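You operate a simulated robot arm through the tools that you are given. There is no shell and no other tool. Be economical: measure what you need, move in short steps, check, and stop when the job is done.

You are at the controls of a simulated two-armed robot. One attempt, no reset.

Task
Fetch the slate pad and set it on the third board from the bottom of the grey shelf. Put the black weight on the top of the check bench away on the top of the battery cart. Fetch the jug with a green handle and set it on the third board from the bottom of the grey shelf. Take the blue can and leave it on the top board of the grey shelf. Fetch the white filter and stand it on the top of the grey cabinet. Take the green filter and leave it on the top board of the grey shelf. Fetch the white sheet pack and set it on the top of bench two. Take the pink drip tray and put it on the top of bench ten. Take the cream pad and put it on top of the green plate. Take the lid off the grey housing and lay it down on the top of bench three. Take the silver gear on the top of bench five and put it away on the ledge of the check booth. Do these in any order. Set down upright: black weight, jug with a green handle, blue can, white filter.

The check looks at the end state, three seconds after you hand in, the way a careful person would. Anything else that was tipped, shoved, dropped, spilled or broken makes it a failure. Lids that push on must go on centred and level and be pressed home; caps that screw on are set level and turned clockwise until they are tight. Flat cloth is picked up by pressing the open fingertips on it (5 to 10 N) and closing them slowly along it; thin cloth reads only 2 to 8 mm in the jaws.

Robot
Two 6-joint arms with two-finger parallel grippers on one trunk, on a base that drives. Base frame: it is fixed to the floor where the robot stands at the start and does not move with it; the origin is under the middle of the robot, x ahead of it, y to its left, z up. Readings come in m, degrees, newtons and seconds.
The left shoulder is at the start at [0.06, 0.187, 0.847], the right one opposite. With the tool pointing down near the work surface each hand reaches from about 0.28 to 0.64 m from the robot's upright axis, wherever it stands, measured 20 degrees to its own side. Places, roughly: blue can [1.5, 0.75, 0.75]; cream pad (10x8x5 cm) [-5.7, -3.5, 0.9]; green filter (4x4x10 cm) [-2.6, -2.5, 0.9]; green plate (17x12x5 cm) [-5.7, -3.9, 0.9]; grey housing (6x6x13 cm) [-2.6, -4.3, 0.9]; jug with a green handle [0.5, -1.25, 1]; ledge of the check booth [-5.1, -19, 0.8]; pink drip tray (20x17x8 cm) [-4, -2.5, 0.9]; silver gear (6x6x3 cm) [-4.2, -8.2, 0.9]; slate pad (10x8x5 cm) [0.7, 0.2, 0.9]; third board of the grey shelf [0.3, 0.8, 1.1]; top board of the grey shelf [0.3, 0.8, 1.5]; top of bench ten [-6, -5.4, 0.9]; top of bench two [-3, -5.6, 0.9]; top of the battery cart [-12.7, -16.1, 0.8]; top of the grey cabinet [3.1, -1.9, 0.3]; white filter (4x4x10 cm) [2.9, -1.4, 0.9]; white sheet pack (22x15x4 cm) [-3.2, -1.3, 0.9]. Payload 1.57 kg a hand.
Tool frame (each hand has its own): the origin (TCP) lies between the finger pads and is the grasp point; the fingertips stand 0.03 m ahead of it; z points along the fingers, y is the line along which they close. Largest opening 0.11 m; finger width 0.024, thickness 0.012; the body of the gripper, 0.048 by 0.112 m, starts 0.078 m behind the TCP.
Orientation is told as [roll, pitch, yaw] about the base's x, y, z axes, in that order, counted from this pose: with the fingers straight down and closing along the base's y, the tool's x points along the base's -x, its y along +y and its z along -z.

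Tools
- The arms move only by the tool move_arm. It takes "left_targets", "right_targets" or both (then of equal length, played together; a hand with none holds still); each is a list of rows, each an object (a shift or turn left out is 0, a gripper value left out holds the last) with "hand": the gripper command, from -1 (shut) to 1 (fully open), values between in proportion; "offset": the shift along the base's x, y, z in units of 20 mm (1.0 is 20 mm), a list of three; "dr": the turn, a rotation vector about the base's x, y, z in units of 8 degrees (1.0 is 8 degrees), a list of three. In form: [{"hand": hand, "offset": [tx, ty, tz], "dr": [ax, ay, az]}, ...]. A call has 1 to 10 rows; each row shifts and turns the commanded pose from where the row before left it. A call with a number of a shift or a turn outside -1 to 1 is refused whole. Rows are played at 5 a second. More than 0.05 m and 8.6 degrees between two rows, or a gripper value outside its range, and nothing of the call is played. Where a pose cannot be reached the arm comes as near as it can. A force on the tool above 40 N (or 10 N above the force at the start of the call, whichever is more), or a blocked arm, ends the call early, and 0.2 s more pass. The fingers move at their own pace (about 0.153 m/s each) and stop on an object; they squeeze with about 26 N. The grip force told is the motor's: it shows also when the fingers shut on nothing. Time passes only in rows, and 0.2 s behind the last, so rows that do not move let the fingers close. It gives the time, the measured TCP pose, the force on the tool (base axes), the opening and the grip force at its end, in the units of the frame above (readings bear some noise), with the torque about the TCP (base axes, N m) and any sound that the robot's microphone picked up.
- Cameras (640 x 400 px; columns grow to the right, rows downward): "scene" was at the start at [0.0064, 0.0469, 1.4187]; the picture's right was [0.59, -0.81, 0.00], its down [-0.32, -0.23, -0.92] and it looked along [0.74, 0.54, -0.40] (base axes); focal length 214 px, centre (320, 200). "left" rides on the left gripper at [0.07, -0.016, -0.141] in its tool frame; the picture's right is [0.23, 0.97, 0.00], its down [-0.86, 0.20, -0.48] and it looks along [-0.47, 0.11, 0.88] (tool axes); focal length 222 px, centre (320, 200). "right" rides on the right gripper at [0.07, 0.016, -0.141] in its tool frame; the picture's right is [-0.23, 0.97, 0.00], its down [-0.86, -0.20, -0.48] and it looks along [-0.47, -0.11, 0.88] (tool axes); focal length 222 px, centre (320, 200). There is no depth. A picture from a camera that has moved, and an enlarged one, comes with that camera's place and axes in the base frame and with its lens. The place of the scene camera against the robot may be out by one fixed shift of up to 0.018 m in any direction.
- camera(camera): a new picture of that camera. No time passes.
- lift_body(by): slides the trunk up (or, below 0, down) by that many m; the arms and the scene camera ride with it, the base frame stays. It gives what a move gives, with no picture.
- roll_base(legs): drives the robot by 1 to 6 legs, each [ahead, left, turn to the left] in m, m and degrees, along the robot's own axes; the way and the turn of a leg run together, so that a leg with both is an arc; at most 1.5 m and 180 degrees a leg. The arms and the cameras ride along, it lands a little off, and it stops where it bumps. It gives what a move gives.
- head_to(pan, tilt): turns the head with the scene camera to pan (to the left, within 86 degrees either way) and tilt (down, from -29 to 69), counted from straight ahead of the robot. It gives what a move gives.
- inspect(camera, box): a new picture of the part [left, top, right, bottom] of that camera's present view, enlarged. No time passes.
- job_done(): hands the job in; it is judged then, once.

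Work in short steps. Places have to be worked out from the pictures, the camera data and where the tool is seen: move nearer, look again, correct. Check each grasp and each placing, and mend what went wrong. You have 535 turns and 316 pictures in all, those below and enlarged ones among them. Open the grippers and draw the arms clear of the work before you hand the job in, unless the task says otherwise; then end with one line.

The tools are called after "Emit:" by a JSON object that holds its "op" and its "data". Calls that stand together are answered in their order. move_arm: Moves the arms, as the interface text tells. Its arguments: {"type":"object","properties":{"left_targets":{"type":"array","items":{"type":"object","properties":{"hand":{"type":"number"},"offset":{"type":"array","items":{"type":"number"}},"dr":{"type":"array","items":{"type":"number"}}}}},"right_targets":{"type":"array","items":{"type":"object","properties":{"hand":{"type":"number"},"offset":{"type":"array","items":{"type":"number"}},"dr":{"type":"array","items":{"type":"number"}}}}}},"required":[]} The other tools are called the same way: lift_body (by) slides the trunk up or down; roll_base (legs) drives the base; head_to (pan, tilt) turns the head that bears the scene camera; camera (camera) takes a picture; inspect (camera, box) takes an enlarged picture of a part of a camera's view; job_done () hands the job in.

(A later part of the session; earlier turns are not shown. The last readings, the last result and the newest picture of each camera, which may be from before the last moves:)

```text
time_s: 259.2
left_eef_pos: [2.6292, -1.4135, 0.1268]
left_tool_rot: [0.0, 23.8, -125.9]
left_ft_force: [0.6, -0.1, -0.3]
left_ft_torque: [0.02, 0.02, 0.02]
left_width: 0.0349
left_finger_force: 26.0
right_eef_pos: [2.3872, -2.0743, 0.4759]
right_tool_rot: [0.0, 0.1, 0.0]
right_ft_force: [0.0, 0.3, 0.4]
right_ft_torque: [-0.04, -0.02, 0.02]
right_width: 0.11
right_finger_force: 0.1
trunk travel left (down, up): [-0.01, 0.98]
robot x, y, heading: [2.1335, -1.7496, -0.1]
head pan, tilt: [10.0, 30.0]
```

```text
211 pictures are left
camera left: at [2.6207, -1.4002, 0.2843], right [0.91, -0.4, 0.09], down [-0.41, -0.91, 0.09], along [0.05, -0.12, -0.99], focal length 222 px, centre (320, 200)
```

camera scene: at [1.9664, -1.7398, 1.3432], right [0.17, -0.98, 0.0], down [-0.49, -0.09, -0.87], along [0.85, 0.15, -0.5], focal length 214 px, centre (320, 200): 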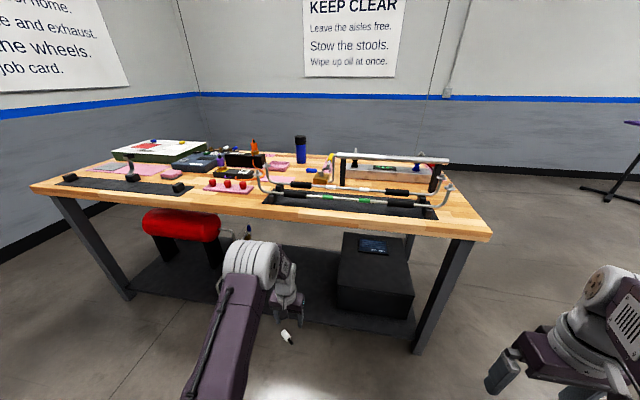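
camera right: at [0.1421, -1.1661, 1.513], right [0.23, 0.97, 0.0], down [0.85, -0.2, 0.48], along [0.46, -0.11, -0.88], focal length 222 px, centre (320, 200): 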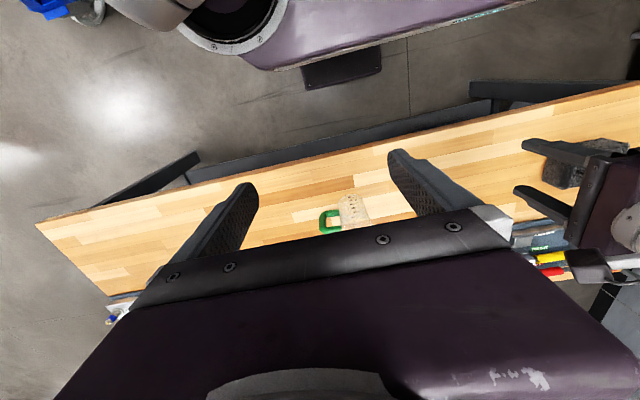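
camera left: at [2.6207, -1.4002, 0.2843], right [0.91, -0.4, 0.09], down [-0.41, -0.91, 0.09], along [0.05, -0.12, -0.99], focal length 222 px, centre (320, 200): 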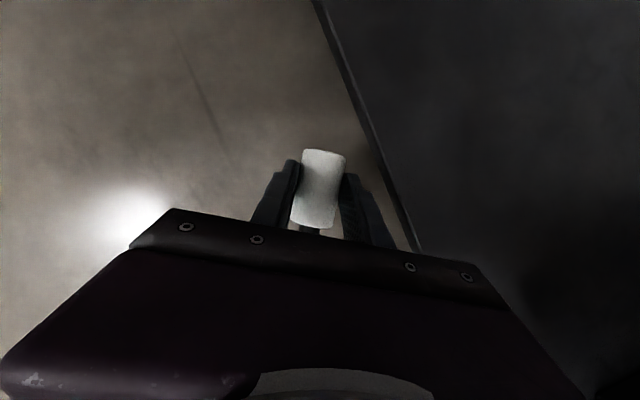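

The body is firmly gripped (35 mm). Backing away from the table, raising, and turning the yaw back to 0.

Emit:
{"op": "roll_base", "data": {"legs": [[-0.35, 0, 0]]}}

Emit:
{"op": "lift_body", "data": {"by": 0.25}}

Emit:
{"op": "move_arm", "data": {"left_targets": [{"dr": [0, 0, 1], "offset": [0, -0.5, 0.5]}, {"dr": [0, 0, 1], "offset": [0, -0.5, 0.5]}, {"dr": [0, 0, 1], "offset": [0, -0.5, 0.5]}, {"dr": [0, 0, 1], "offset": [0, -0.5, 0.5]}, {"dr": [0, 0, 1], "offset": [0, -0.5, 0.5]}, {"dr": [0, 0, 1], "offset": [0, -0.5, 0]}, {"dr": [0, 0, 1], "offset": [0, -0.5, 0]}, {"dr": [0, 0, 1]}, {"dr": [0, 0, 1]}, {"dr": [0, 0, 1]}]}}

Emit:
{"op": "move_arm", "data": {"left_targets": [{"dr": [0, 0, 1]}, {"dr": [0, 0, 1]}, {"dr": [0, 0, 1]}, {"dr": [0, 0, 1]}, {"dr": [0, 0, 1]}, {"dr": [0, 0, 0.75]}, {"offset": [0, 0, 0]}]}}

Emit:
{"op": "camera", "data": {"camera": "left"}}

```text
time_s: 261.4
left_eef_pos: [2.2802, -1.4158, 0.1251]
left_tool_rot: [-0.1, 23.8, -126.0]
left_ft_force: [0.2, 0.2, 0.2]
left_ft_torque: [0.05, 0.01, -0.04]
left_width: 0.0345
left_finger_force: 26.4
right_eef_pos: [2.0368, -2.074, 0.4759]
right_tool_rot: [-0.2, 0.1, -0.1]
right_ft_force: [0.1, -0.3, 0.6]
right_ft_torque: [0.0, 0.03, 0.01]
right_width: 0.11
right_finger_force: 0.0
trunk travel left (down, up): [-0.01, 0.98]
robot x, y, heading: [1.7853, -1.7451, -0.1]
head pan, tilt: [10.0, 30.0]
```

```text
time_s: 264.0
left_eef_pos: [2.2804, -1.4156, 0.3754]
left_tool_rot: [-0.1, 23.8, -126.1]
left_ft_force: [0.2, 0.0, 0.1]
left_ft_torque: [0.01, -0.02, 0.02]
left_width: 0.0348
left_finger_force: 26.2
right_eef_pos: [2.0375, -2.0744, 0.7262]
right_tool_rot: [0.0, 0.1, -0.1]
right_ft_force: [0.2, -0.1, -0.5]
right_ft_torque: [-0.02, -0.02, -0.01]
right_width: 0.1102
right_finger_force: 0.0
trunk travel left (down, up): [-0.26, 0.73]
robot x, y, heading: [1.7844, -1.7458, -0.2]
head pan, tilt: [10.0, 30.0]
```

```text
time_s: 266.2
left_eef_pos: [2.2802, -1.4839, 0.4262]
left_tool_rot: [0.0, 23.9, -45.9]
left_ft_force: [0.3, -0.6, -0.8]
left_ft_torque: [0.02, -0.01, 0.01]
left_width: 0.0348
left_finger_force: 25.8
right_eef_pos: [2.0367, -2.0748, 0.7259]
right_tool_rot: [-0.1, 0.2, -0.1]
right_ft_force: [0.2, 0.5, -0.6]
right_ft_torque: [0.0, 0.0, -0.01]
right_width: 0.1098
right_finger_force: 0.2
trunk travel left (down, up): [-0.26, 0.73]
robot x, y, heading: [1.7847, -1.7475, -0.0]
head pan, tilt: [10.0, 30.0]
```

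```text
time_s: 267.8
left_eef_pos: [2.2767, -1.4856, 0.4258]
left_tool_rot: [0.0, 23.8, 0.1]
left_ft_force: [1.0, 0.3, -0.4]
left_ft_torque: [0.0, 0.03, 0.02]
left_width: 0.0347
left_finger_force: 25.8
left hand out of reach, approached as far as the arm can: row 6
right_eef_pos: [2.0372, -2.0744, 0.7253]
right_tool_rot: [-0.2, 0.1, -0.1]
right_ft_force: [-0.4, 0.6, -0.5]
right_ft_torque: [0.0, 0.0, 0.0]
right_width: 0.1102
right_finger_force: 0.2
trunk travel left (down, up): [-0.26, 0.73]
robot x, y, heading: [1.7882, -1.7486, -0.1]
head pan, tilt: [10.0, 30.0]
```

```text
210 pictures are left
camera left: at [2.2702, -1.5026, 0.5846], right [-0.21, 0.97, 0.09], down [0.98, 0.2, 0.09], along [0.07, 0.11, -0.99], focal length 222 px, centre (320, 200)
```

left: 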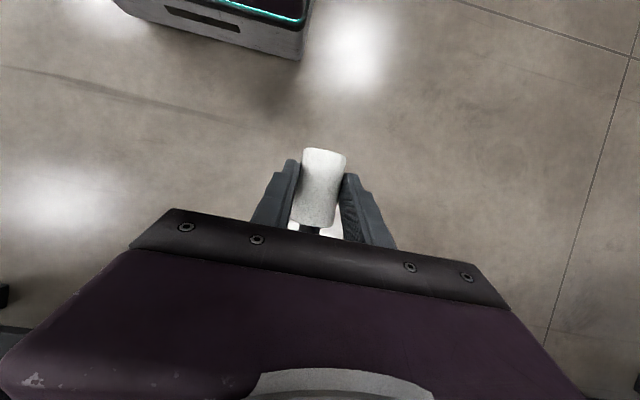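

Now pitching the tool forward by 90° while extending, so the filter turns stem-up.

Emit:
{"op": "move_arm", "data": {"left_targets": [{"dr": [0, -1, 0]}, {"dr": [0, -1, 0]}, {"dr": [0, -1, 0], "offset": [0.5, 0, 0]}, {"dr": [0, -1, 0], "offset": [0.5, 0, 0]}, {"dr": [0, -1, 0], "offset": [1, 0, 0]}, {"dr": [0, -1, 0], "offset": [1, 0, 0]}, {"dr": [0, -1, 0], "offset": [1, 0, 0]}, {"dr": [0, -1, 0], "offset": [1, 0, 0]}, {"dr": [0, -1, 0], "offset": [1, 0, 0]}, {"dr": [0, -1, 0], "offset": [0.5, 0, 0]}]}}

Emit:
{"op": "move_arm", "data": {"left_targets": [{"dr": [0, -0.7, 0]}, {"dr": [0, -0.6, 0]}, {"offset": [0, 0, 0]}]}}

Emit:
{"op": "head_to", "data": {"pan": 20, "tilt": 30}}

Emit:
{"op": "camera", "data": {"camera": "scene"}}

Emit:
{"op": "camera", "data": {"camera": "left"}}

```text
time_s: 270.0
left_eef_pos: [2.3668, -1.5076, 0.4229]
left_tool_rot: [-5.2, -39.5, -0.2]
left_ft_force: [-1.0, -0.8, -0.3]
left_ft_torque: [-0.01, 0.01, 0.04]
left_width: 0.0347
left_finger_force: 26.5
left hand out of reach, approached as far as the arm can: row 1, 6, 7, 8, 9
right_eef_pos: [2.0377, -2.0741, 0.7261]
right_tool_rot: [-0.1, 0.1, -0.1]
right_ft_force: [0.5, 0.0, -0.1]
right_ft_torque: [0.02, 0.01, -0.01]
right_width: 0.1099
right_finger_force: 0.0
trunk travel left (down, up): [-0.26, 0.73]
robot x, y, heading: [1.783, -1.7493, -0.1]
head pan, tilt: [10.0, 30.0]
```

```text
time_s: 270.8
left_eef_pos: [2.3666, -1.5075, 0.4217]
left_tool_rot: [-5.3, -49.9, -0.1]
left_ft_force: [0.1, 0.1, -0.9]
left_ft_torque: [0.03, -0.01, -0.01]
left_width: 0.0346
left_finger_force: 25.8
right_eef_pos: [2.0374, -2.0743, 0.7248]
right_tool_rot: [-0.2, 0.1, -0.1]
right_ft_force: [0.5, 1.1, -0.6]
right_ft_torque: [0.01, -0.01, 0.03]
right_width: 0.11
right_finger_force: 0.0
trunk travel left (down, up): [-0.26, 0.73]
robot x, y, heading: [1.788, -1.7509, -0.4]
head pan, tilt: [10.0, 30.0]
```

```text
time_s: 271.5
left_eef_pos: [2.3666, -1.5081, 0.4235]
left_tool_rot: [-5.3, -50.0, -0.2]
left_ft_force: [0.0, 0.0, 0.7]
left_ft_torque: [0.0, 0.02, 0.01]
left_width: 0.0346
left_finger_force: 26.1
right_eef_pos: [2.0365, -2.074, 0.7257]
right_tool_rot: [-0.1, 0.1, -0.1]
right_ft_force: [0.4, -0.1, 1.0]
right_ft_torque: [0.02, -0.02, 0.01]
right_width: 0.1098
right_finger_force: 0.1
trunk travel left (down, up): [-0.26, 0.73]
robot x, y, heading: [1.7861, -1.7466, -0.0]
head pan, tilt: [20.0, 30.0]
```

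```text
209 pictures are left
camera scene: at [1.8018, -1.7244, 1.1932], right [0.34, -0.94, 0.0], down [-0.47, -0.17, -0.87], along [0.81, 0.29, -0.5], focal length 214 px, centre (320, 200)
```

scene: 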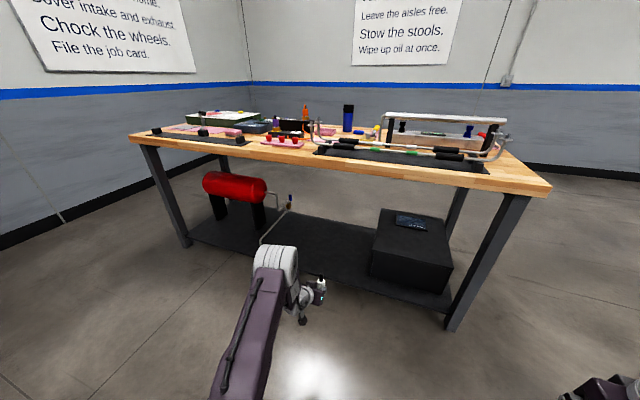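

```text
208 pictures are left
camera left: at [2.2143, -1.5117, 0.462], right [-0.08, 0.97, -0.23], down [0.2, 0.24, 0.95], along [0.98, 0.03, -0.21], focal length 222 px, centre (320, 200)
```

left: 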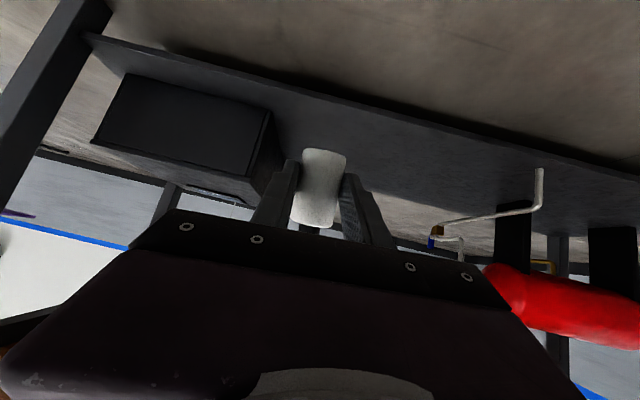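

Pitch is at −50°; extending a bit further to gain the last 16°.

Emit:
{"op": "move_arm", "data": {"left_targets": [{"offset": [1, 0, -0.2], "dr": [0, -0.4, 0]}, {"offset": [1, 0, -0.2], "dr": [0, -0.4, 0]}, {"offset": [1, 0, -0.2], "dr": [0, -0.4, 0]}, {"offset": [1, 0, -0.2], "dr": [0, -0.4, 0]}, {"offset": [0, 0, 0], "dr": [0, -0.4, 0]}, {"offset": [0, 0, 0]}]}}

Emit:
{"op": "inspect", "data": {"camera": "scene", "box": [250, 230, 370, 340]}}

```text
time_s: 272.9
left_eef_pos: [2.4484, -1.507, 0.4064]
left_tool_rot: [-5.3, -66.1, -0.1]
left_ft_force: [-0.7, 0.1, -0.9]
left_ft_torque: [0.02, 0.04, -0.03]
left_width: 0.0348
left_finger_force: 26.0
right_eef_pos: [2.0371, -2.0743, 0.7254]
right_tool_rot: [-0.1, 0.2, 0.0]
right_ft_force: [0.2, -0.2, -0.1]
right_ft_torque: [-0.02, 0.01, 0.0]
right_width: 0.1101
right_finger_force: 0.1
trunk travel left (down, up): [-0.26, 0.73]
robot x, y, heading: [1.7856, -1.747, -0.2]
head pan, tilt: [20.0, 30.0]
```

```text
3.64 times, centred on (310, 285) of scene
camera zoom: at [1.8018, -1.7243, 1.1932], right [0.34, -0.94, 0.0], down [-0.47, -0.17, -0.87], along [0.81, 0.3, -0.5], focal length 780 px, centre (356, -109)
```

zoom: 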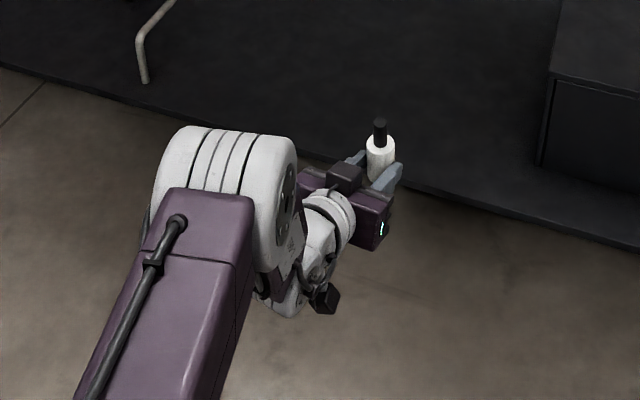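

The filter is upright in the gripper. I'll lift 6 cm, strafe to y ≈ −2.10, and go forward in stages so it comes over the cabinet's top.

Emit:
{"op": "lift_body", "data": {"by": 0.06}}

Emit:
{"op": "roll_base", "data": {"legs": [[0, -0.35, 0], [0.25, 0, 0]]}}

Emit:
{"op": "camera", "data": {"camera": "left"}}

Emit:
{"op": "camera", "data": {"camera": "scene"}}

```text
time_s: 273.9
left_eef_pos: [2.4486, -1.5071, 0.4674]
left_tool_rot: [-5.3, -65.8, -0.2]
left_ft_force: [-0.2, -0.4, -0.2]
left_ft_torque: [0.03, 0.04, -0.05]
left_width: 0.0344
left_finger_force: 25.9
right_eef_pos: [2.0371, -2.0754, 0.7859]
right_tool_rot: [-0.2, 0.0, -0.1]
right_ft_force: [0.4, -0.4, 0.3]
right_ft_torque: [-0.02, 0.0, 0.03]
right_width: 0.1098
right_finger_force: 0.1
trunk travel left (down, up): [-0.32, 0.67]
robot x, y, heading: [1.7859, -1.7499, -0.0]
head pan, tilt: [20.0, 30.0]
```

```text
time_s: 277.6
left_eef_pos: [2.6996, -1.8573, 0.4664]
left_tool_rot: [-5.3, -66.0, 0.0]
left_ft_force: [0.9, 0.0, -0.2]
left_ft_torque: [-0.03, -0.01, 0.01]
left_width: 0.0346
left_finger_force: 26.2
right_eef_pos: [2.288, -2.4239, 0.7864]
right_tool_rot: [0.0, 0.1, -0.1]
right_ft_force: [-0.5, 0.5, 0.2]
right_ft_torque: [0.0, 0.03, 0.0]
right_width: 0.1101
right_finger_force: 0.1
trunk travel left (down, up): [-0.32, 0.67]
robot x, y, heading: [2.0351, -2.0976, 0.1]
head pan, tilt: [20.0, 30.0]
```

```text
206 pictures are left
camera left: at [2.5415, -1.8616, 0.4618], right [-0.01, 0.97, -0.24], down [-0.07, 0.24, 0.97], along [1.0, 0.03, 0.06], focal length 222 px, centre (320, 200)
```

left: 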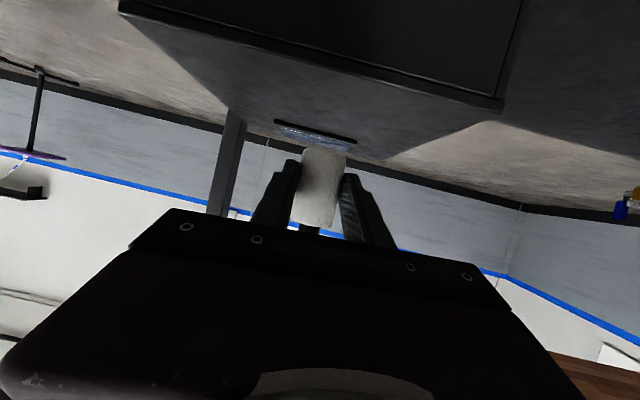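

```text
205 pictures are left
camera scene: at [2.054, -2.0744, 1.2532], right [0.34, -0.94, 0.0], down [-0.47, -0.17, -0.87], along [0.81, 0.3, -0.5], focal length 214 px, centre (320, 200)
```

scene: 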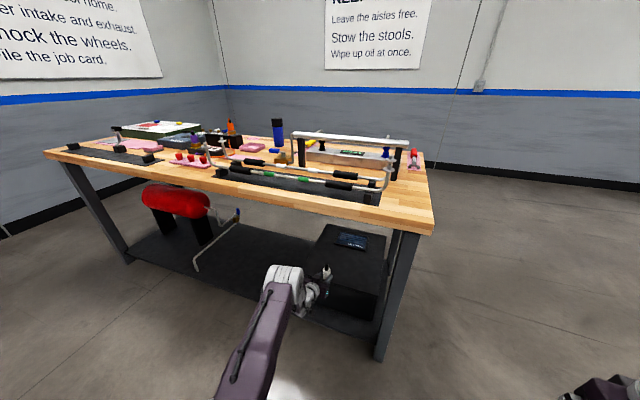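

Box top edge measures z ≈ 0.325 and the filter's base is at 0.432. Driving forward 0.15 to be over the top, in front of the tablet.

Emit:
{"op": "roll_base", "data": {"legs": [[0.15, 0, 0]]}}

Emit:
{"op": "camera", "data": {"camera": "left"}}

Emit:
{"op": "inspect", "data": {"camera": "scene", "box": [240, 200, 420, 340]}}

```text
time_s: 279.0
left_eef_pos: [2.8507, -1.8586, 0.4671]
left_tool_rot: [-5.2, -65.8, -0.3]
left_ft_force: [0.0, 0.1, -0.3]
left_ft_torque: [-0.01, -0.02, -0.03]
left_width: 0.0347
left_finger_force: 26.0
right_eef_pos: [2.4392, -2.4253, 0.7858]
right_tool_rot: [-0.1, 0.2, -0.3]
right_ft_force: [0.7, 0.3, -0.4]
right_ft_torque: [0.03, 0.01, 0.01]
right_width: 0.1102
right_finger_force: 0.1
trunk travel left (down, up): [-0.32, 0.67]
robot x, y, heading: [2.1889, -2.0982, -0.4]
head pan, tilt: [20.0, 30.0]
```

```text
204 pictures are left
camera left: at [2.6929, -1.8627, 0.4617], right [-0.01, 0.97, -0.24], down [-0.07, 0.24, 0.97], along [1.0, 0.02, 0.06], focal length 222 px, centre (320, 200)
```

left: 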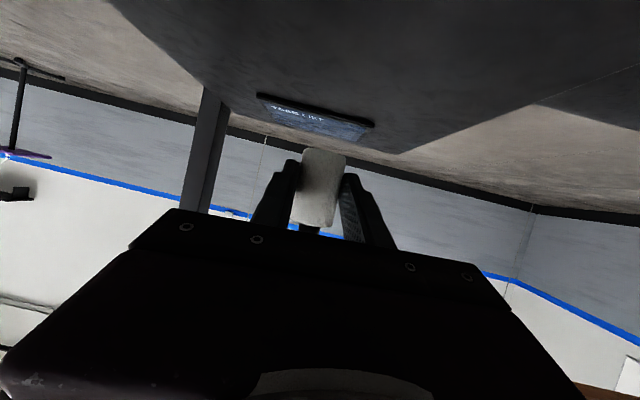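

```text
2.86 times, centred on (330, 270) of scene
camera zoom: at [2.2052, -2.0747, 1.2531], right [0.34, -0.94, 0.0], down [-0.47, -0.17, -0.87], along [0.81, 0.29, -0.5], focal length 613 px, centre (291, 0)
```

zoom: 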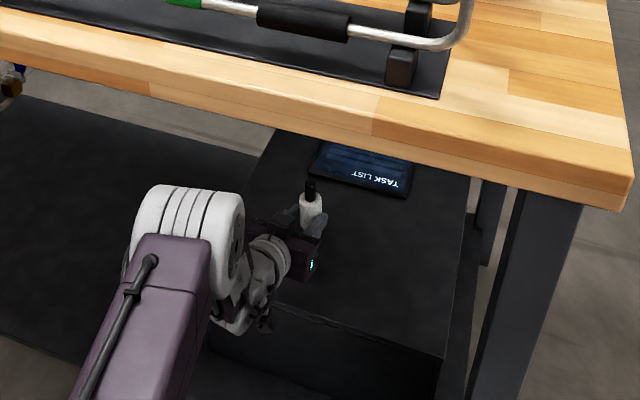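

In front of the tablet with room. Lowering with the arm to just above contact.

Emit:
{"op": "move_arm", "data": {"left_targets": [{"offset": [0, 0, -1]}, {"offset": [0, 0, -1]}, {"offset": [0, 0, -1]}, {"offset": [0, 0, -1]}, {"offset": [0, 0, -0.5]}, {"offset": [0, 0, 0]}]}}

Emit:
{"op": "move_arm", "data": {"left_targets": [{"offset": [0, 0, -0.15]}, {"offset": [0, 0, -0.15]}, {"offset": [0, 0, -0.15]}, {"offset": [0, 0, -0.15]}, {"offset": [0, 0, 0]}]}}

Emit:
{"op": "camera", "data": {"camera": "left"}}

```text
time_s: 280.4
left_eef_pos: [2.8498, -1.8595, 0.3765]
left_tool_rot: [-5.1, -65.9, -0.2]
left_ft_force: [-0.2, 0.7, -0.8]
left_ft_torque: [0.02, 0.0, 0.02]
left_width: 0.0346
left_finger_force: 25.6
right_eef_pos: [2.437, -2.4259, 0.7862]
right_tool_rot: [-0.1, 0.2, -0.2]
right_ft_force: [0.7, -0.7, 0.1]
right_ft_torque: [0.0, -0.01, 0.04]
right_width: 0.1098
right_finger_force: 0.1
trunk travel left (down, up): [-0.32, 0.67]
robot x, y, heading: [2.1853, -2.0921, -0.0]
head pan, tilt: [20.0, 30.0]
```

```text
time_s: 281.6
left_eef_pos: [2.8516, -1.86, 0.3694]
left_tool_rot: [-5.0, -66.5, -0.4]
left_ft_force: [4.4, 0.5, 20.7]
left_ft_torque: [0.31, -0.67, 0.03]
left_width: 0.035
left_finger_force: 25.7
right_eef_pos: [2.436, -2.4258, 0.7869]
right_tool_rot: [-0.1, 0.0, -0.2]
right_ft_force: [-0.5, 0.1, -0.1]
right_ft_torque: [0.0, -0.01, 0.03]
right_width: 0.1099
right_finger_force: 0.1
trunk travel left (down, up): [-0.32, 0.67]
robot x, y, heading: [2.1909, -2.0985, -0.0]
head pan, tilt: [20.0, 30.0]
```

```text
202 pictures are left
camera left: at [2.6932, -1.863, 0.3635], right [-0.01, 0.97, -0.24], down [-0.08, 0.24, 0.97], along [1.0, 0.02, 0.07], focal length 222 px, centre (320, 200)
```

left: 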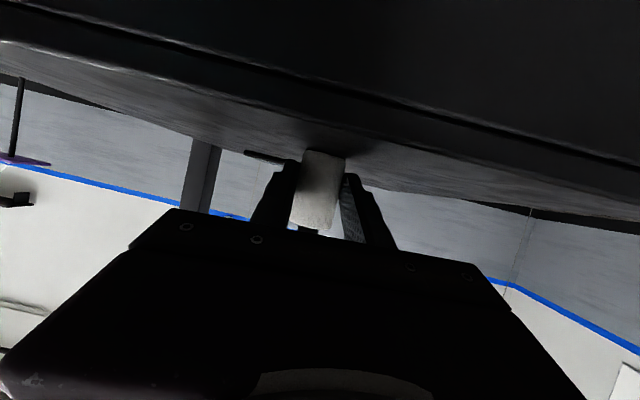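

Contact. Relieving 3 mm, opening gently, then checking before withdrawing.

Emit:
{"op": "move_arm", "data": {"left_targets": [{"offset": [0, 0, 0.12]}, {"hand": -0.2}, {"hand": 0.1}, {"hand": 0.5}, {"offset": [0, 0, 0]}]}}

Emit:
{"op": "camera", "data": {"camera": "left"}}

```text
time_s: 282.8
left_eef_pos: [2.8498, -1.8593, 0.3662]
left_tool_rot: [-5.2, -65.9, -0.3]
left_ft_force: [-0.2, 0.2, 0.5]
left_ft_torque: [-0.01, 0.0, -0.03]
left_width: 0.0825
left_finger_force: 0.1
right_eef_pos: [2.4377, -2.425, 0.7859]
right_tool_rot: [-0.1, 0.1, -0.2]
right_ft_force: [0.1, -0.2, -0.3]
right_ft_torque: [0.0, -0.02, 0.04]
right_width: 0.1101
right_finger_force: 0.0
trunk travel left (down, up): [-0.32, 0.67]
robot x, y, heading: [2.1855, -2.1021, -0.1]
head pan, tilt: [20.0, 30.0]
```

```text
201 pictures are left
camera left: at [2.6921, -1.8629, 0.3626], right [-0.01, 0.97, -0.24], down [-0.07, 0.24, 0.97], along [1.0, 0.02, 0.06], focal length 222 px, centre (320, 200)
```

left: 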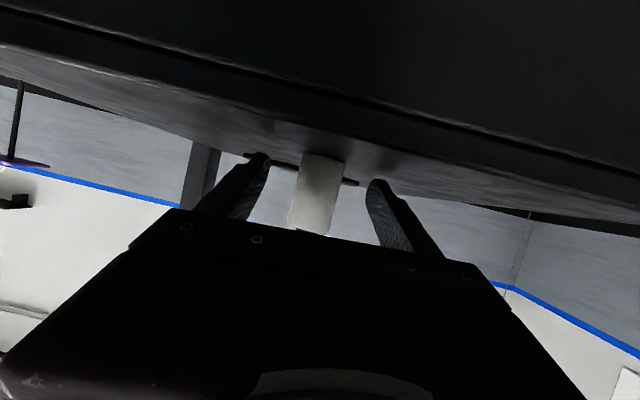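

It stands free. Withdrawing straight back and checking.

Emit:
{"op": "roll_base", "data": {"legs": [[-0.5, 0, 0]]}}

Emit:
{"op": "inspect", "data": {"camera": "scene", "box": [240, 150, 440, 300]}}

```text
time_s: 285.8
left_eef_pos: [2.3494, -1.8593, 0.3676]
left_tool_rot: [-5.3, -65.8, -0.5]
left_ft_force: [-0.1, -0.3, 0.3]
left_ft_torque: [-0.01, -0.01, 0.0]
left_width: 0.0825
left_finger_force: 0.1
right_eef_pos: [1.9341, -2.4231, 0.7861]
right_tool_rot: [-0.1, 0.1, -0.5]
right_ft_force: [-0.8, 0.2, -0.8]
right_ft_torque: [0.02, -0.03, 0.02]
right_width: 0.1102
right_finger_force: 0.2
trunk travel left (down, up): [-0.32, 0.67]
robot x, y, heading: [1.6849, -2.097, -0.6]
head pan, tilt: [20.0, 30.0]
```

```text
2.67 times, centred on (340, 225) of scene
camera zoom: at [1.7015, -2.0725, 1.2532], right [0.34, -0.94, 0.0], down [-0.47, -0.17, -0.87], along [0.82, 0.29, -0.5], focal length 572 px, centre (267, 133)
```

zoom: 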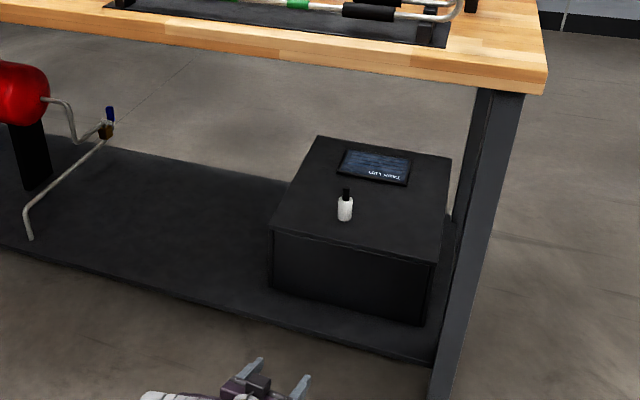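

White filter done. Now to the blue can: turning to face the shelf (+y) and driving north up the aisle at x ≈ 1.69.

Emit:
{"op": "lift_body", "data": {"by": 0.4}}

Emit:
{"op": "roll_base", "data": {"legs": [[0, 0, 90], [1.4, 0, 0]]}}

Emit:
{"op": "head_to", "data": {"pan": 5, "tilt": 25}}

Emit:
{"op": "camera", "data": {"camera": "scene"}}

```text
time_s: 289.6
left_eef_pos: [2.3482, -1.8592, 0.7677]
left_tool_rot: [-5.2, -65.9, -0.6]
left_ft_force: [-0.2, 0.2, -0.2]
left_ft_torque: [-0.01, 0.0, 0.0]
left_width: 0.0826
left_finger_force: 0.0
right_eef_pos: [1.9347, -2.4227, 1.1867]
right_tool_rot: [0.0, 0.0, -0.4]
right_ft_force: [0.2, -0.4, 0.3]
right_ft_torque: [0.0, 0.01, 0.0]
right_width: 0.1098
right_finger_force: 0.0
trunk travel left (down, up): [-0.72, 0.27]
robot x, y, heading: [1.6849, -2.0955, -0.5]
head pan, tilt: [20.0, 30.0]
```

```text
time_s: 300.4
left_eef_pos: [1.4595, -0.0302, 0.7687]
left_tool_rot: [-5.2, -66.0, 89.5]
left_ft_force: [0.2, 0.4, 0.0]
left_ft_torque: [-0.02, 0.0, 0.01]
left_width: 0.0825
left_finger_force: 0.0
right_eef_pos: [2.0245, -0.4438, 1.1853]
right_tool_rot: [0.0, 0.1, 89.6]
right_ft_force: [0.6, 1.6, -1.1]
right_ft_torque: [-0.01, 0.01, -0.01]
right_width: 0.1102
right_finger_force: 0.1
trunk travel left (down, up): [-0.72, 0.27]
robot x, y, heading: [1.6933, -0.6908, 89.7]
head pan, tilt: [20.0, 30.0]
```

```text
time_s: 301.2
left_eef_pos: [1.4601, -0.0302, 0.7677]
left_tool_rot: [-5.3, -65.9, 89.5]
left_ft_force: [0.4, 0.0, -1.1]
left_ft_torque: [0.0, -0.02, 0.0]
left_width: 0.0825
left_finger_force: 0.0
right_eef_pos: [2.0233, -0.4439, 1.1858]
right_tool_rot: [0.0, 0.1, 89.7]
right_ft_force: [1.0, -0.2, -0.2]
right_ft_torque: [0.01, 0.01, 0.0]
right_width: 0.1097
right_finger_force: 0.0
trunk travel left (down, up): [-0.72, 0.27]
robot x, y, heading: [1.6959, -0.6969, 89.8]
head pan, tilt: [5.0, 25.0]
```

```text
199 pictures are left
camera scene: at [1.6799, -0.6692, 1.6611], right [1.0, 0.08, 0.0], down [0.03, -0.42, -0.91], along [-0.07, 0.9, -0.42], focal length 214 px, centre (320, 200)
```

scene: 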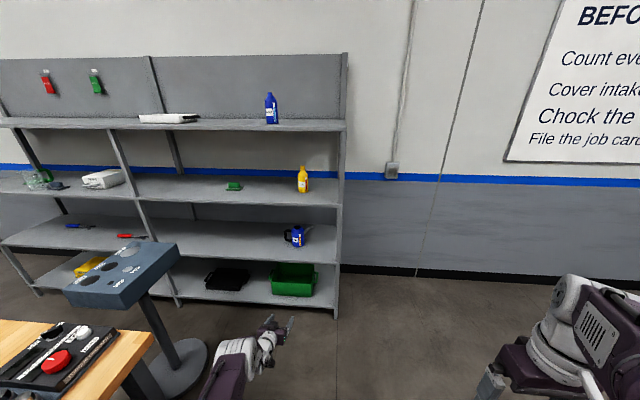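

Emit:
{"op": "inspect", "data": {"camera": "scene", "box": [230, 190, 350, 280]}}

Emit:
{"op": "inspect", "data": {"camera": "scene", "box": [230, 70, 350, 160]}}

```text
4.44 times, centred on (290, 235) of scene
camera zoom: at [1.6799, -0.6692, 1.6611], right [1.0, 0.08, 0.0], down [0.03, -0.42, -0.91], along [-0.07, 0.9, -0.42], focal length 953 px, centre (453, 44)
```

zoom: 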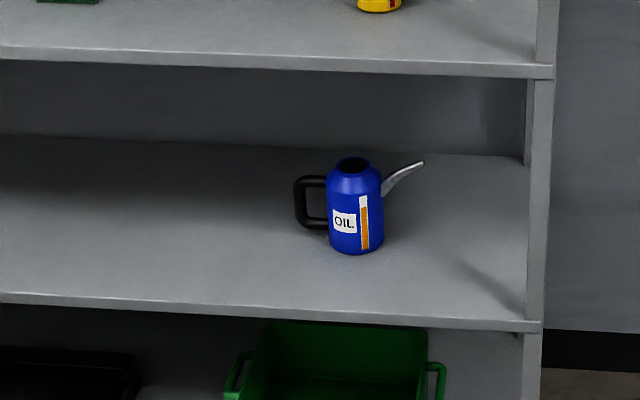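

```text
4.44 times, centred on (290, 115) of scene
camera zoom: at [1.6799, -0.6692, 1.6611], right [1.0, 0.08, 0.0], down [0.03, -0.42, -0.91], along [-0.07, 0.9, -0.42], focal length 953 px, centre (453, 578)
```

zoom: 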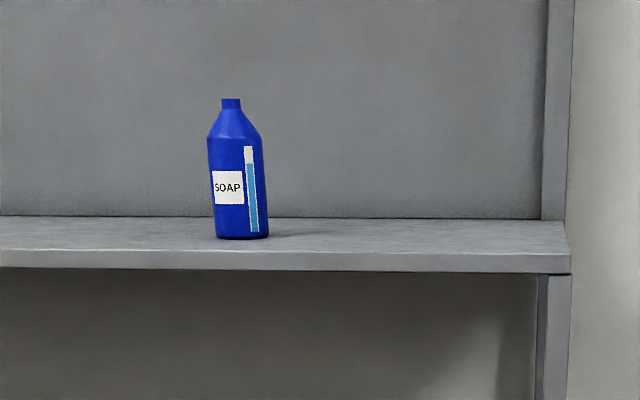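

The OIL can has its handle at −x and spout at +x, so I'll grip the body diagonally from the front right (heading ≈130°). I'll strafe right, turn 40°, and drive to a pre-grasp place.

Emit:
{"op": "roll_base", "data": {"legs": [[0, -0.465, 0], [0, 0, 40], [0.5, -0.42, 0]]}}

Emit:
{"op": "head_to", "data": {"pan": 15, "tilt": 35}}

Emit:
{"op": "camera", "data": {"camera": "scene"}}

Emit:
{"op": "camera", "data": {"camera": "left"}}

```text
time_s: 309.0
left_eef_pos: [1.5644, 0.3107, 0.7663]
left_tool_rot: [-5.3, -65.8, 129.6]
left_ft_force: [0.2, -0.1, -0.2]
left_ft_torque: [0.02, 0.0, -0.01]
left_width: 0.0827
left_finger_force: 0.0
right_eef_pos: [2.2622, 0.3547, 1.1851]
right_tool_rot: [-0.1, 0.2, 129.7]
right_ft_force: [0.1, 1.2, 0.6]
right_ft_torque: [0.01, -0.02, 0.01]
right_width: 0.1098
right_finger_force: 0.0
trunk travel left (down, up): [-0.72, 0.27]
robot x, y, heading: [2.1689, -0.049, 129.5]
head pan, tilt: [5.0, 25.0]
```

```text
time_s: 309.8
left_eef_pos: [1.5637, 0.3105, 0.7677]
left_tool_rot: [-5.2, -65.9, 129.4]
left_ft_force: [0.1, -0.6, -0.2]
left_ft_torque: [0.03, -0.04, 0.01]
left_width: 0.0824
left_finger_force: 0.2
right_eef_pos: [2.2604, 0.3554, 1.1869]
right_tool_rot: [-0.2, 0.0, 129.6]
right_ft_force: [0.4, -0.4, -0.5]
right_ft_torque: [-0.02, -0.03, 0.01]
right_width: 0.11
right_finger_force: 0.0
trunk travel left (down, up): [-0.72, 0.27]
robot x, y, heading: [2.1743, -0.0436, 129.6]
head pan, tilt: [15.0, 35.0]
```

```text
196 pictures are left
camera scene: at [2.1286, -0.0492, 1.6454], right [0.58, 0.81, 0.0], down [0.47, -0.33, -0.82], along [-0.67, 0.47, -0.57], focal length 214 px, centre (320, 200)
```

scene: 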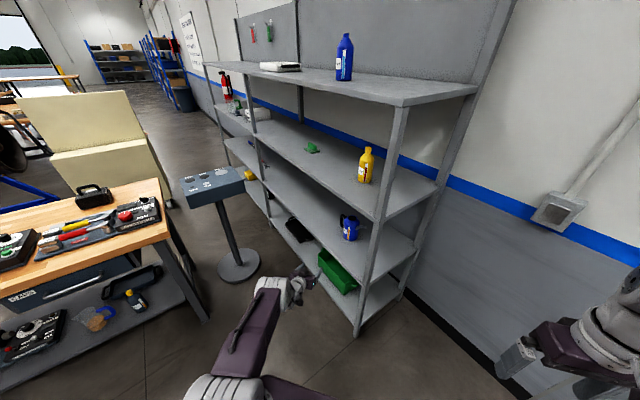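

```text
195 pictures are left
camera left: at [1.6666, 0.1889, 0.7626], right [-0.74, -0.63, -0.24], down [-0.14, -0.21, 0.97], along [-0.66, 0.75, 0.06], focal length 222 px, centre (320, 200)
```

left: 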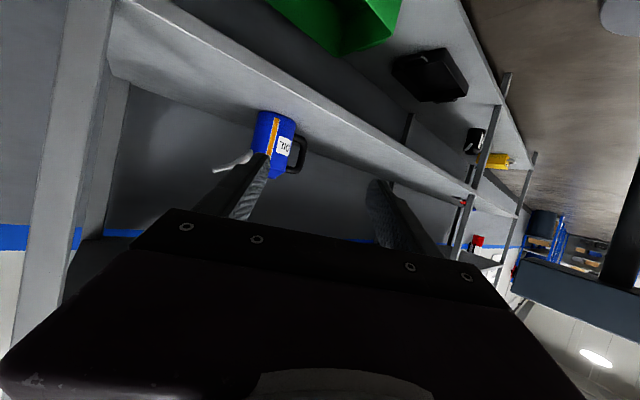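

The can is about 9 cm to the right of the tool axis. Strafing right and advancing a little to measure again.

Emit:
{"op": "roll_base", "data": {"legs": [[0.08, -0.085, 0]]}}

Emit:
{"op": "camera", "data": {"camera": "left"}}

Emit:
{"op": "inspect", "data": {"camera": "scene", "box": [260, 180, 400, 300]}}

```text
time_s: 311.0
left_eef_pos: [1.5779, 0.4241, 0.7685]
left_tool_rot: [-5.3, -65.9, 129.7]
left_ft_force: [0.0, 0.2, -0.4]
left_ft_torque: [0.0, 0.02, -0.02]
left_width: 0.0827
left_finger_force: 0.2
right_eef_pos: [2.2756, 0.4693, 1.1858]
right_tool_rot: [0.0, 0.1, 129.6]
right_ft_force: [-0.4, -0.2, 0.8]
right_ft_torque: [0.01, 0.01, -0.01]
right_width: 0.11
right_finger_force: 0.1
trunk travel left (down, up): [-0.72, 0.27]
robot x, y, heading: [2.1819, 0.0672, 129.7]
head pan, tilt: [15.0, 35.0]
```

```text
194 pictures are left
camera left: at [1.681, 0.3031, 0.7627], right [-0.74, -0.63, -0.24], down [-0.14, -0.21, 0.97], along [-0.66, 0.75, 0.06], focal length 222 px, centre (320, 200)
```

left: 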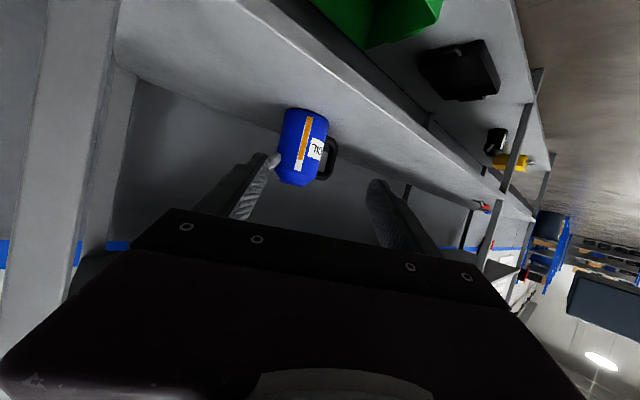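

```text
3.33 times, centred on (330, 240) of scene
camera zoom: at [2.1431, 0.0644, 1.6454], right [0.58, 0.82, 0.0], down [0.47, -0.33, -0.82], along [-0.67, 0.47, -0.57], focal length 715 px, centre (287, 67)
```

zoom: 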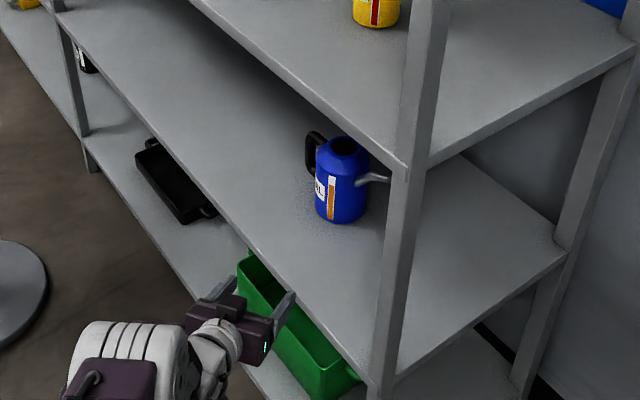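

Triangulating: can centre ≈ [1.395, 0.715], its board at z ≈ 0.62, can top ≈ 0.77. I'll lower 8 cm, open fully, and approach to 0.13 m short.

Emit:
{"op": "lift_body", "data": {"by": -0.075}}

Emit:
{"op": "move_arm", "data": {"left_targets": [{"hand": 1}, {"hand": 1}]}}

Emit:
{"op": "roll_base", "data": {"legs": [[0.19, -0.045, 0]]}}

Emit:
{"op": "camera", "data": {"camera": "left"}}

Emit:
{"op": "inspect", "data": {"camera": "scene", "box": [260, 180, 400, 300]}}

```text
time_s: 312.1
left_eef_pos: [1.5778, 0.4251, 0.6928]
left_tool_rot: [-5.2, -65.9, 129.6]
left_ft_force: [0.4, -0.1, 0.6]
left_ft_torque: [0.0, 0.0, 0.02]
left_width: 0.0822
left_finger_force: 0.0
right_eef_pos: [2.2769, 0.4694, 1.1114]
right_tool_rot: [-0.2, 0.1, 129.5]
right_ft_force: [-0.2, 0.0, -0.5]
right_ft_torque: [0.02, -0.04, 0.02]
right_width: 0.1101
right_finger_force: 0.1
trunk travel left (down, up): [-0.645, 0.345]
robot x, y, heading: [2.1843, 0.0679, 129.6]
head pan, tilt: [15.0, 35.0]
```

```text
time_s: 312.7
left_eef_pos: [1.577, 0.4264, 0.6927]
left_tool_rot: [-5.3, -65.9, 129.6]
left_ft_force: [-0.1, -0.4, -0.2]
left_ft_torque: [0.05, 0.02, -0.02]
left_width: 0.1099
left_finger_force: 0.1
right_eef_pos: [2.2763, 0.4702, 1.1112]
right_tool_rot: [-0.1, 0.1, 129.6]
right_ft_force: [-0.8, 0.5, -0.1]
right_ft_torque: [-0.03, 0.02, 0.01]
right_width: 0.11
right_finger_force: 0.0
trunk travel left (down, up): [-0.645, 0.345]
robot x, y, heading: [2.1848, 0.0687, 129.8]
head pan, tilt: [15.0, 35.0]
```

```text
time_s: 314.3
left_eef_pos: [1.4911, 0.5996, 0.6922]
left_tool_rot: [-5.1, -65.9, 129.6]
left_ft_force: [0.1, 0.9, 0.2]
left_ft_torque: [-0.02, -0.01, 0.03]
left_width: 0.1102
left_finger_force: 0.0
right_eef_pos: [2.1885, 0.6467, 1.1112]
right_tool_rot: [-0.1, 0.1, 129.7]
right_ft_force: [0.0, -0.1, 0.0]
right_ft_torque: [-0.04, -0.04, 0.02]
right_width: 0.1101
right_finger_force: 0.1
trunk travel left (down, up): [-0.645, 0.345]
robot x, y, heading: [2.0992, 0.2434, 129.9]
head pan, tilt: [15.0, 35.0]
```

```text
192 pictures are left
camera left: at [1.5943, 0.4788, 0.6875], right [-0.74, -0.63, -0.24], down [-0.14, -0.21, 0.97], along [-0.66, 0.75, 0.06], focal length 222 px, centre (320, 200)
```

left: 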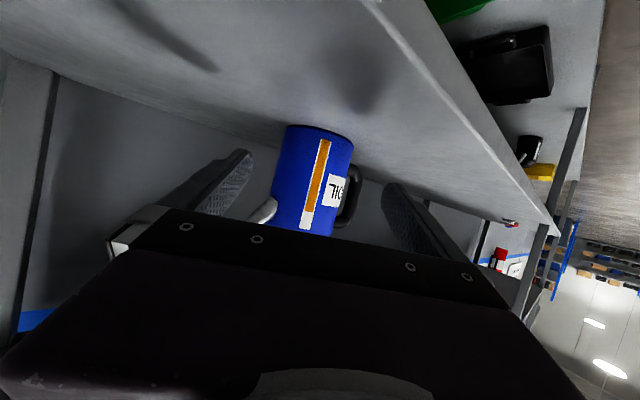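

```text
3.33 times, centred on (330, 240) of scene
camera zoom: at [2.0565, 0.2412, 1.5704], right [0.58, 0.82, 0.0], down [0.47, -0.33, -0.82], along [-0.67, 0.47, -0.57], focal length 715 px, centre (287, 67)
```

zoom: 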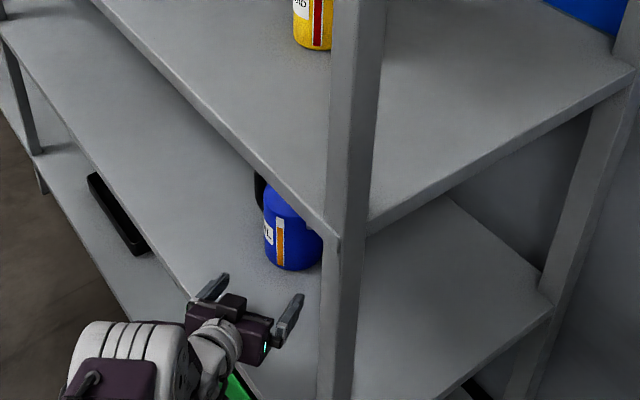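

Can is ~0.107 m ahead of the TCP, centred within 6 mm. I'll lower 3 cm (to pass beneath the spout), and advance 5 cm for a check.

Emit:
{"op": "lift_body", "data": {"by": -0.03}}

Emit:
{"op": "roll_base", "data": {"legs": [[0.05, -0.006, 0]]}}

Emit:
{"op": "camera", "data": {"camera": "left"}}

```text
time_s: 315.0
left_eef_pos: [1.4914, 0.6, 0.662]
left_tool_rot: [-5.2, -65.8, 129.6]
left_ft_force: [0.0, -0.3, 0.1]
left_ft_torque: [0.0, -0.02, 0.0]
left_width: 0.1101
left_finger_force: 0.0
right_eef_pos: [2.1894, 0.6462, 1.0809]
right_tool_rot: [0.0, 0.1, 129.7]
right_ft_force: [-0.1, 0.4, -0.3]
right_ft_torque: [-0.02, -0.02, 0.0]
right_width: 0.11
right_finger_force: 0.1
trunk travel left (down, up): [-0.615, 0.375]
robot x, y, heading: [2.0975, 0.2442, 129.5]
head pan, tilt: [15.0, 35.0]
```

```text
time_s: 315.9
left_eef_pos: [1.4626, 0.643, 0.6615]
left_tool_rot: [-5.2, -65.8, 129.6]
left_ft_force: [-0.4, 0.2, 0.9]
left_ft_torque: [0.03, 0.0, -0.01]
left_width: 0.1099
left_finger_force: 0.1
right_eef_pos: [2.1618, 0.6879, 1.0807]
right_tool_rot: [-0.1, 0.1, 129.7]
right_ft_force: [0.9, -0.2, 0.1]
right_ft_torque: [-0.01, -0.01, 0.0]
right_width: 0.11
right_finger_force: 0.0
trunk travel left (down, up): [-0.615, 0.375]
robot x, y, heading: [2.0765, 0.2822, 129.7]
head pan, tilt: [15.0, 35.0]
```

```text
190 pictures are left
camera left: at [1.5668, 0.5211, 0.6574], right [-0.74, -0.63, -0.24], down [-0.14, -0.21, 0.97], along [-0.66, 0.75, 0.06], focal length 222 px, centre (320, 200)
```

left: 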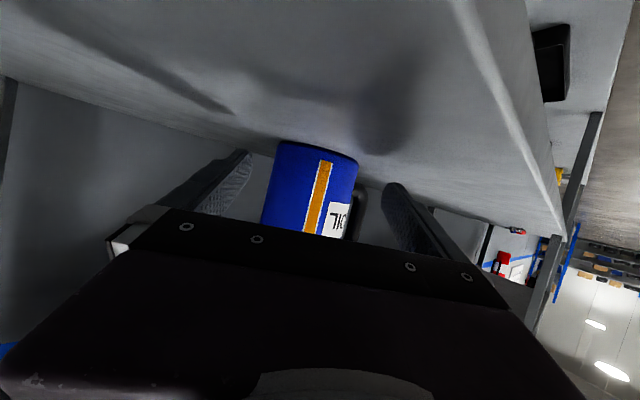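

Still 6 mm to the left in the image; strafing right 6 mm while advancing 5.5 cm, then checking before closing.

Emit:
{"op": "roll_base", "data": {"legs": [[0.055, -0.007, 0]]}}

Emit:
{"op": "camera", "data": {"camera": "left"}}

Emit:
{"op": "inspect", "data": {"camera": "scene", "box": [260, 180, 400, 300]}}

```text
time_s: 316.9
left_eef_pos: [1.4341, 0.6891, 0.6626]
left_tool_rot: [-5.2, -65.8, 129.7]
left_ft_force: [0.7, 0.5, 0.5]
left_ft_torque: [0.02, 0.01, 0.04]
left_width: 0.1102
left_finger_force: 0.1
right_eef_pos: [2.1323, 0.7355, 1.0813]
right_tool_rot: [-0.2, 0.1, 129.6]
right_ft_force: [-1.0, 1.2, 0.2]
right_ft_torque: [-0.03, 0.03, -0.01]
right_width: 0.1099
right_finger_force: 0.0
trunk travel left (down, up): [-0.615, 0.375]
robot x, y, heading: [2.0426, 0.3342, 129.9]
head pan, tilt: [15.0, 35.0]
```

```text
189 pictures are left
camera left: at [1.5375, 0.5675, 0.6574], right [-0.74, -0.63, -0.24], down [-0.14, -0.21, 0.97], along [-0.66, 0.75, 0.06], focal length 222 px, centre (320, 200)
```

left: 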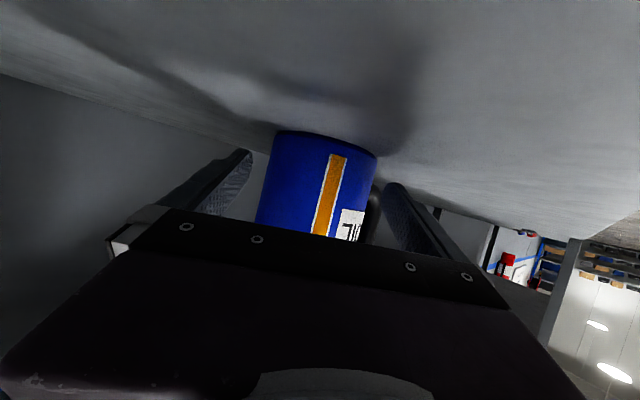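

```text
3.33 times, centred on (330, 240) of scene
camera zoom: at [1.9997, 0.33, 1.5404], right [0.58, 0.82, 0.0], down [0.47, -0.33, -0.82], along [-0.67, 0.47, -0.57], focal length 715 px, centre (287, 67)
```

zoom: 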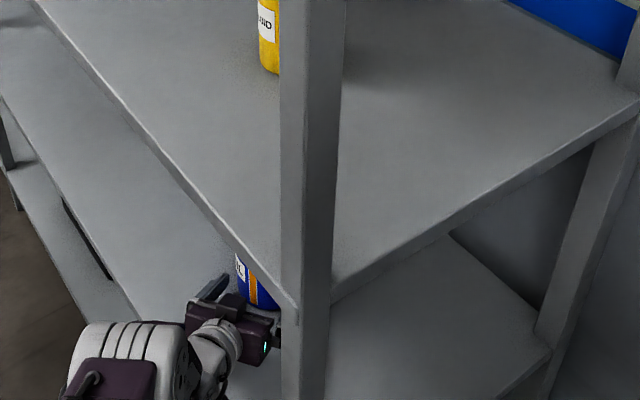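

Centred (319 px) and ~2 cm short. Advancing 1.3 cm and closing gently.

Emit:
{"op": "roll_base", "data": {"legs": [[0.013, 0, 0]]}}

Emit:
{"op": "move_arm", "data": {"left_targets": [{"hand": 0.8}, {"hand": 0.6}, {"hand": -1}, {"offset": [0, 0, 0]}, {"offset": [0, 0, 0]}]}}

Emit:
{"op": "camera", "data": {"camera": "left"}}

```text
time_s: 317.7
left_eef_pos: [1.4265, 0.6986, 0.6632]
left_tool_rot: [-5.2, -65.9, 129.5]
left_ft_force: [-0.5, -0.1, 0.3]
left_ft_torque: [0.0, -0.01, 0.01]
left_width: 0.1101
left_finger_force: 0.1
right_eef_pos: [2.1264, 0.7435, 1.0816]
right_tool_rot: [0.0, 0.1, 129.7]
right_ft_force: [1.1, -0.1, -0.6]
right_ft_torque: [0.03, 0.01, 0.03]
right_width: 0.1098
right_finger_force: 0.0
trunk travel left (down, up): [-0.615, 0.375]
robot x, y, heading: [2.0334, 0.3421, 129.9]
head pan, tilt: [15.0, 35.0]
```

```text
time_s: 318.9
left_eef_pos: [1.4252, 0.6972, 0.6616]
left_tool_rot: [-5.2, -65.8, 129.6]
left_ft_force: [0.2, -0.9, -0.6]
left_ft_torque: [-0.1, -0.03, 0.01]
left_width: 0.094
left_finger_force: 25.8
right_eef_pos: [2.1239, 0.7449, 1.0809]
right_tool_rot: [-0.1, 0.2, 129.6]
right_ft_force: [0.1, -0.5, 0.4]
right_ft_torque: [-0.02, 0.01, -0.01]
right_width: 0.1101
right_finger_force: 0.1
trunk travel left (down, up): [-0.615, 0.375]
robot x, y, heading: [2.0321, 0.3442, 130.1]
head pan, tilt: [15.0, 35.0]
```

```text
187 pictures are left
camera left: at [1.5292, 0.5773, 0.6572], right [-0.74, -0.63, -0.24], down [-0.14, -0.21, 0.97], along [-0.66, 0.75, 0.06], focal length 222 px, centre (320, 200)
```

left: 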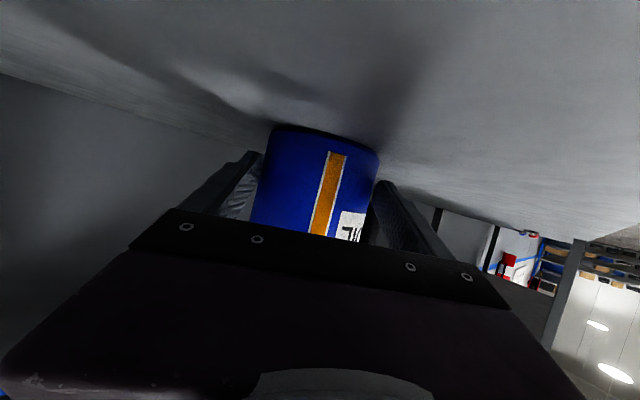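

Gripped at 94 mm. A small lift to check.

Emit:
{"op": "lift_body", "data": {"by": 0.04}}

Emit:
{"op": "camera", "data": {"camera": "left"}}

```text
time_s: 319.7
left_eef_pos: [1.426, 0.6979, 0.7018]
left_tool_rot: [-5.3, -65.8, 129.7]
left_ft_force: [-0.8, 1.1, -1.9]
left_ft_torque: [-0.07, -0.06, -0.04]
left_width: 0.094
left_finger_force: 26.1
right_eef_pos: [2.1237, 0.7445, 1.1204]
right_tool_rot: [-0.1, 0.2, 129.6]
right_ft_force: [0.1, 0.1, 0.4]
right_ft_torque: [-0.04, -0.03, 0.01]
right_width: 0.1099
right_finger_force: 0.1
trunk travel left (down, up): [-0.655, 0.335]
robot x, y, heading: [2.0323, 0.3409, 129.7]
head pan, tilt: [15.0, 35.0]
```

```text
186 pictures are left
camera left: at [1.5291, 0.5774, 0.6971], right [-0.74, -0.63, -0.24], down [-0.14, -0.21, 0.97], along [-0.66, 0.75, 0.06], focal length 222 px, centre (320, 200)
```

left: 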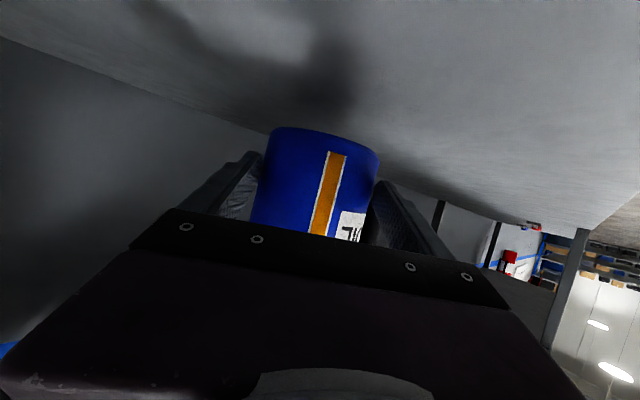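

The can is held upright. Backing out diagonally, then strafing clear of the shelf.

Emit:
{"op": "roll_base", "data": {"legs": [[-0.29, 0, 0], [0, 0.25, 0]]}}

Emit:
{"op": "lift_body", "data": {"by": 0.33}}

Emit:
{"op": "camera", "data": {"camera": "scene"}}

```text
time_s: 323.1
left_eef_pos: [1.4138, 0.3151, 0.7032]
left_tool_rot: [-5.2, -65.8, 129.8]
left_ft_force: [-0.4, 0.4, -3.1]
left_ft_torque: [-0.09, -0.04, 0.01]
left_width: 0.0936
left_finger_force: 26.1
right_eef_pos: [2.1125, 0.3638, 1.1202]
right_tool_rot: [-0.2, 0.3, 129.8]
right_ft_force: [1.1, 0.2, 0.1]
right_ft_torque: [-0.03, 0.0, 0.01]
right_width: 0.1102
right_finger_force: 0.0
trunk travel left (down, up): [-0.655, 0.335]
robot x, y, heading: [2.0249, -0.037, 129.8]
head pan, tilt: [15.0, 35.0]
```

```text
time_s: 326.4
left_eef_pos: [1.4134, 0.315, 1.0325]
left_tool_rot: [-5.1, -65.9, 129.8]
left_ft_force: [0.9, -0.1, -2.9]
left_ft_torque: [-0.08, -0.04, -0.02]
left_width: 0.0938
left_finger_force: 25.5
right_eef_pos: [2.1117, 0.3634, 1.4505]
right_tool_rot: [-0.1, 0.2, 129.9]
right_ft_force: [0.0, -0.2, -0.7]
right_ft_torque: [-0.02, -0.01, -0.02]
right_width: 0.1098
right_finger_force: 0.0
trunk travel left (down, up): [-0.985, 0.005]
robot x, y, heading: [2.0213, -0.0407, 129.7]
head pan, tilt: [15.0, 35.0]
```

```text
185 pictures are left
camera scene: at [1.98, -0.0416, 1.9103], right [0.58, 0.82, 0.0], down [0.47, -0.33, -0.82], along [-0.67, 0.47, -0.57], focal length 214 px, centre (320, 200)
```

scene: 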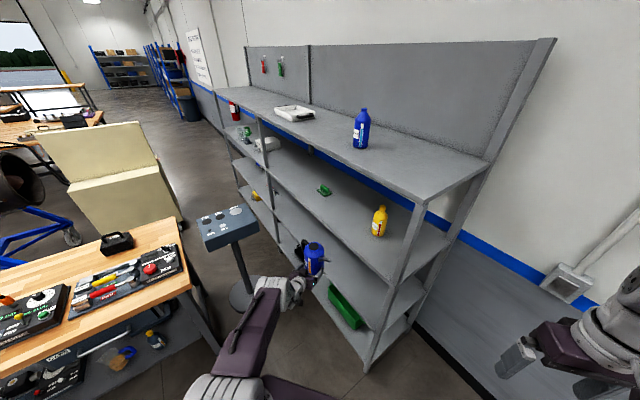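

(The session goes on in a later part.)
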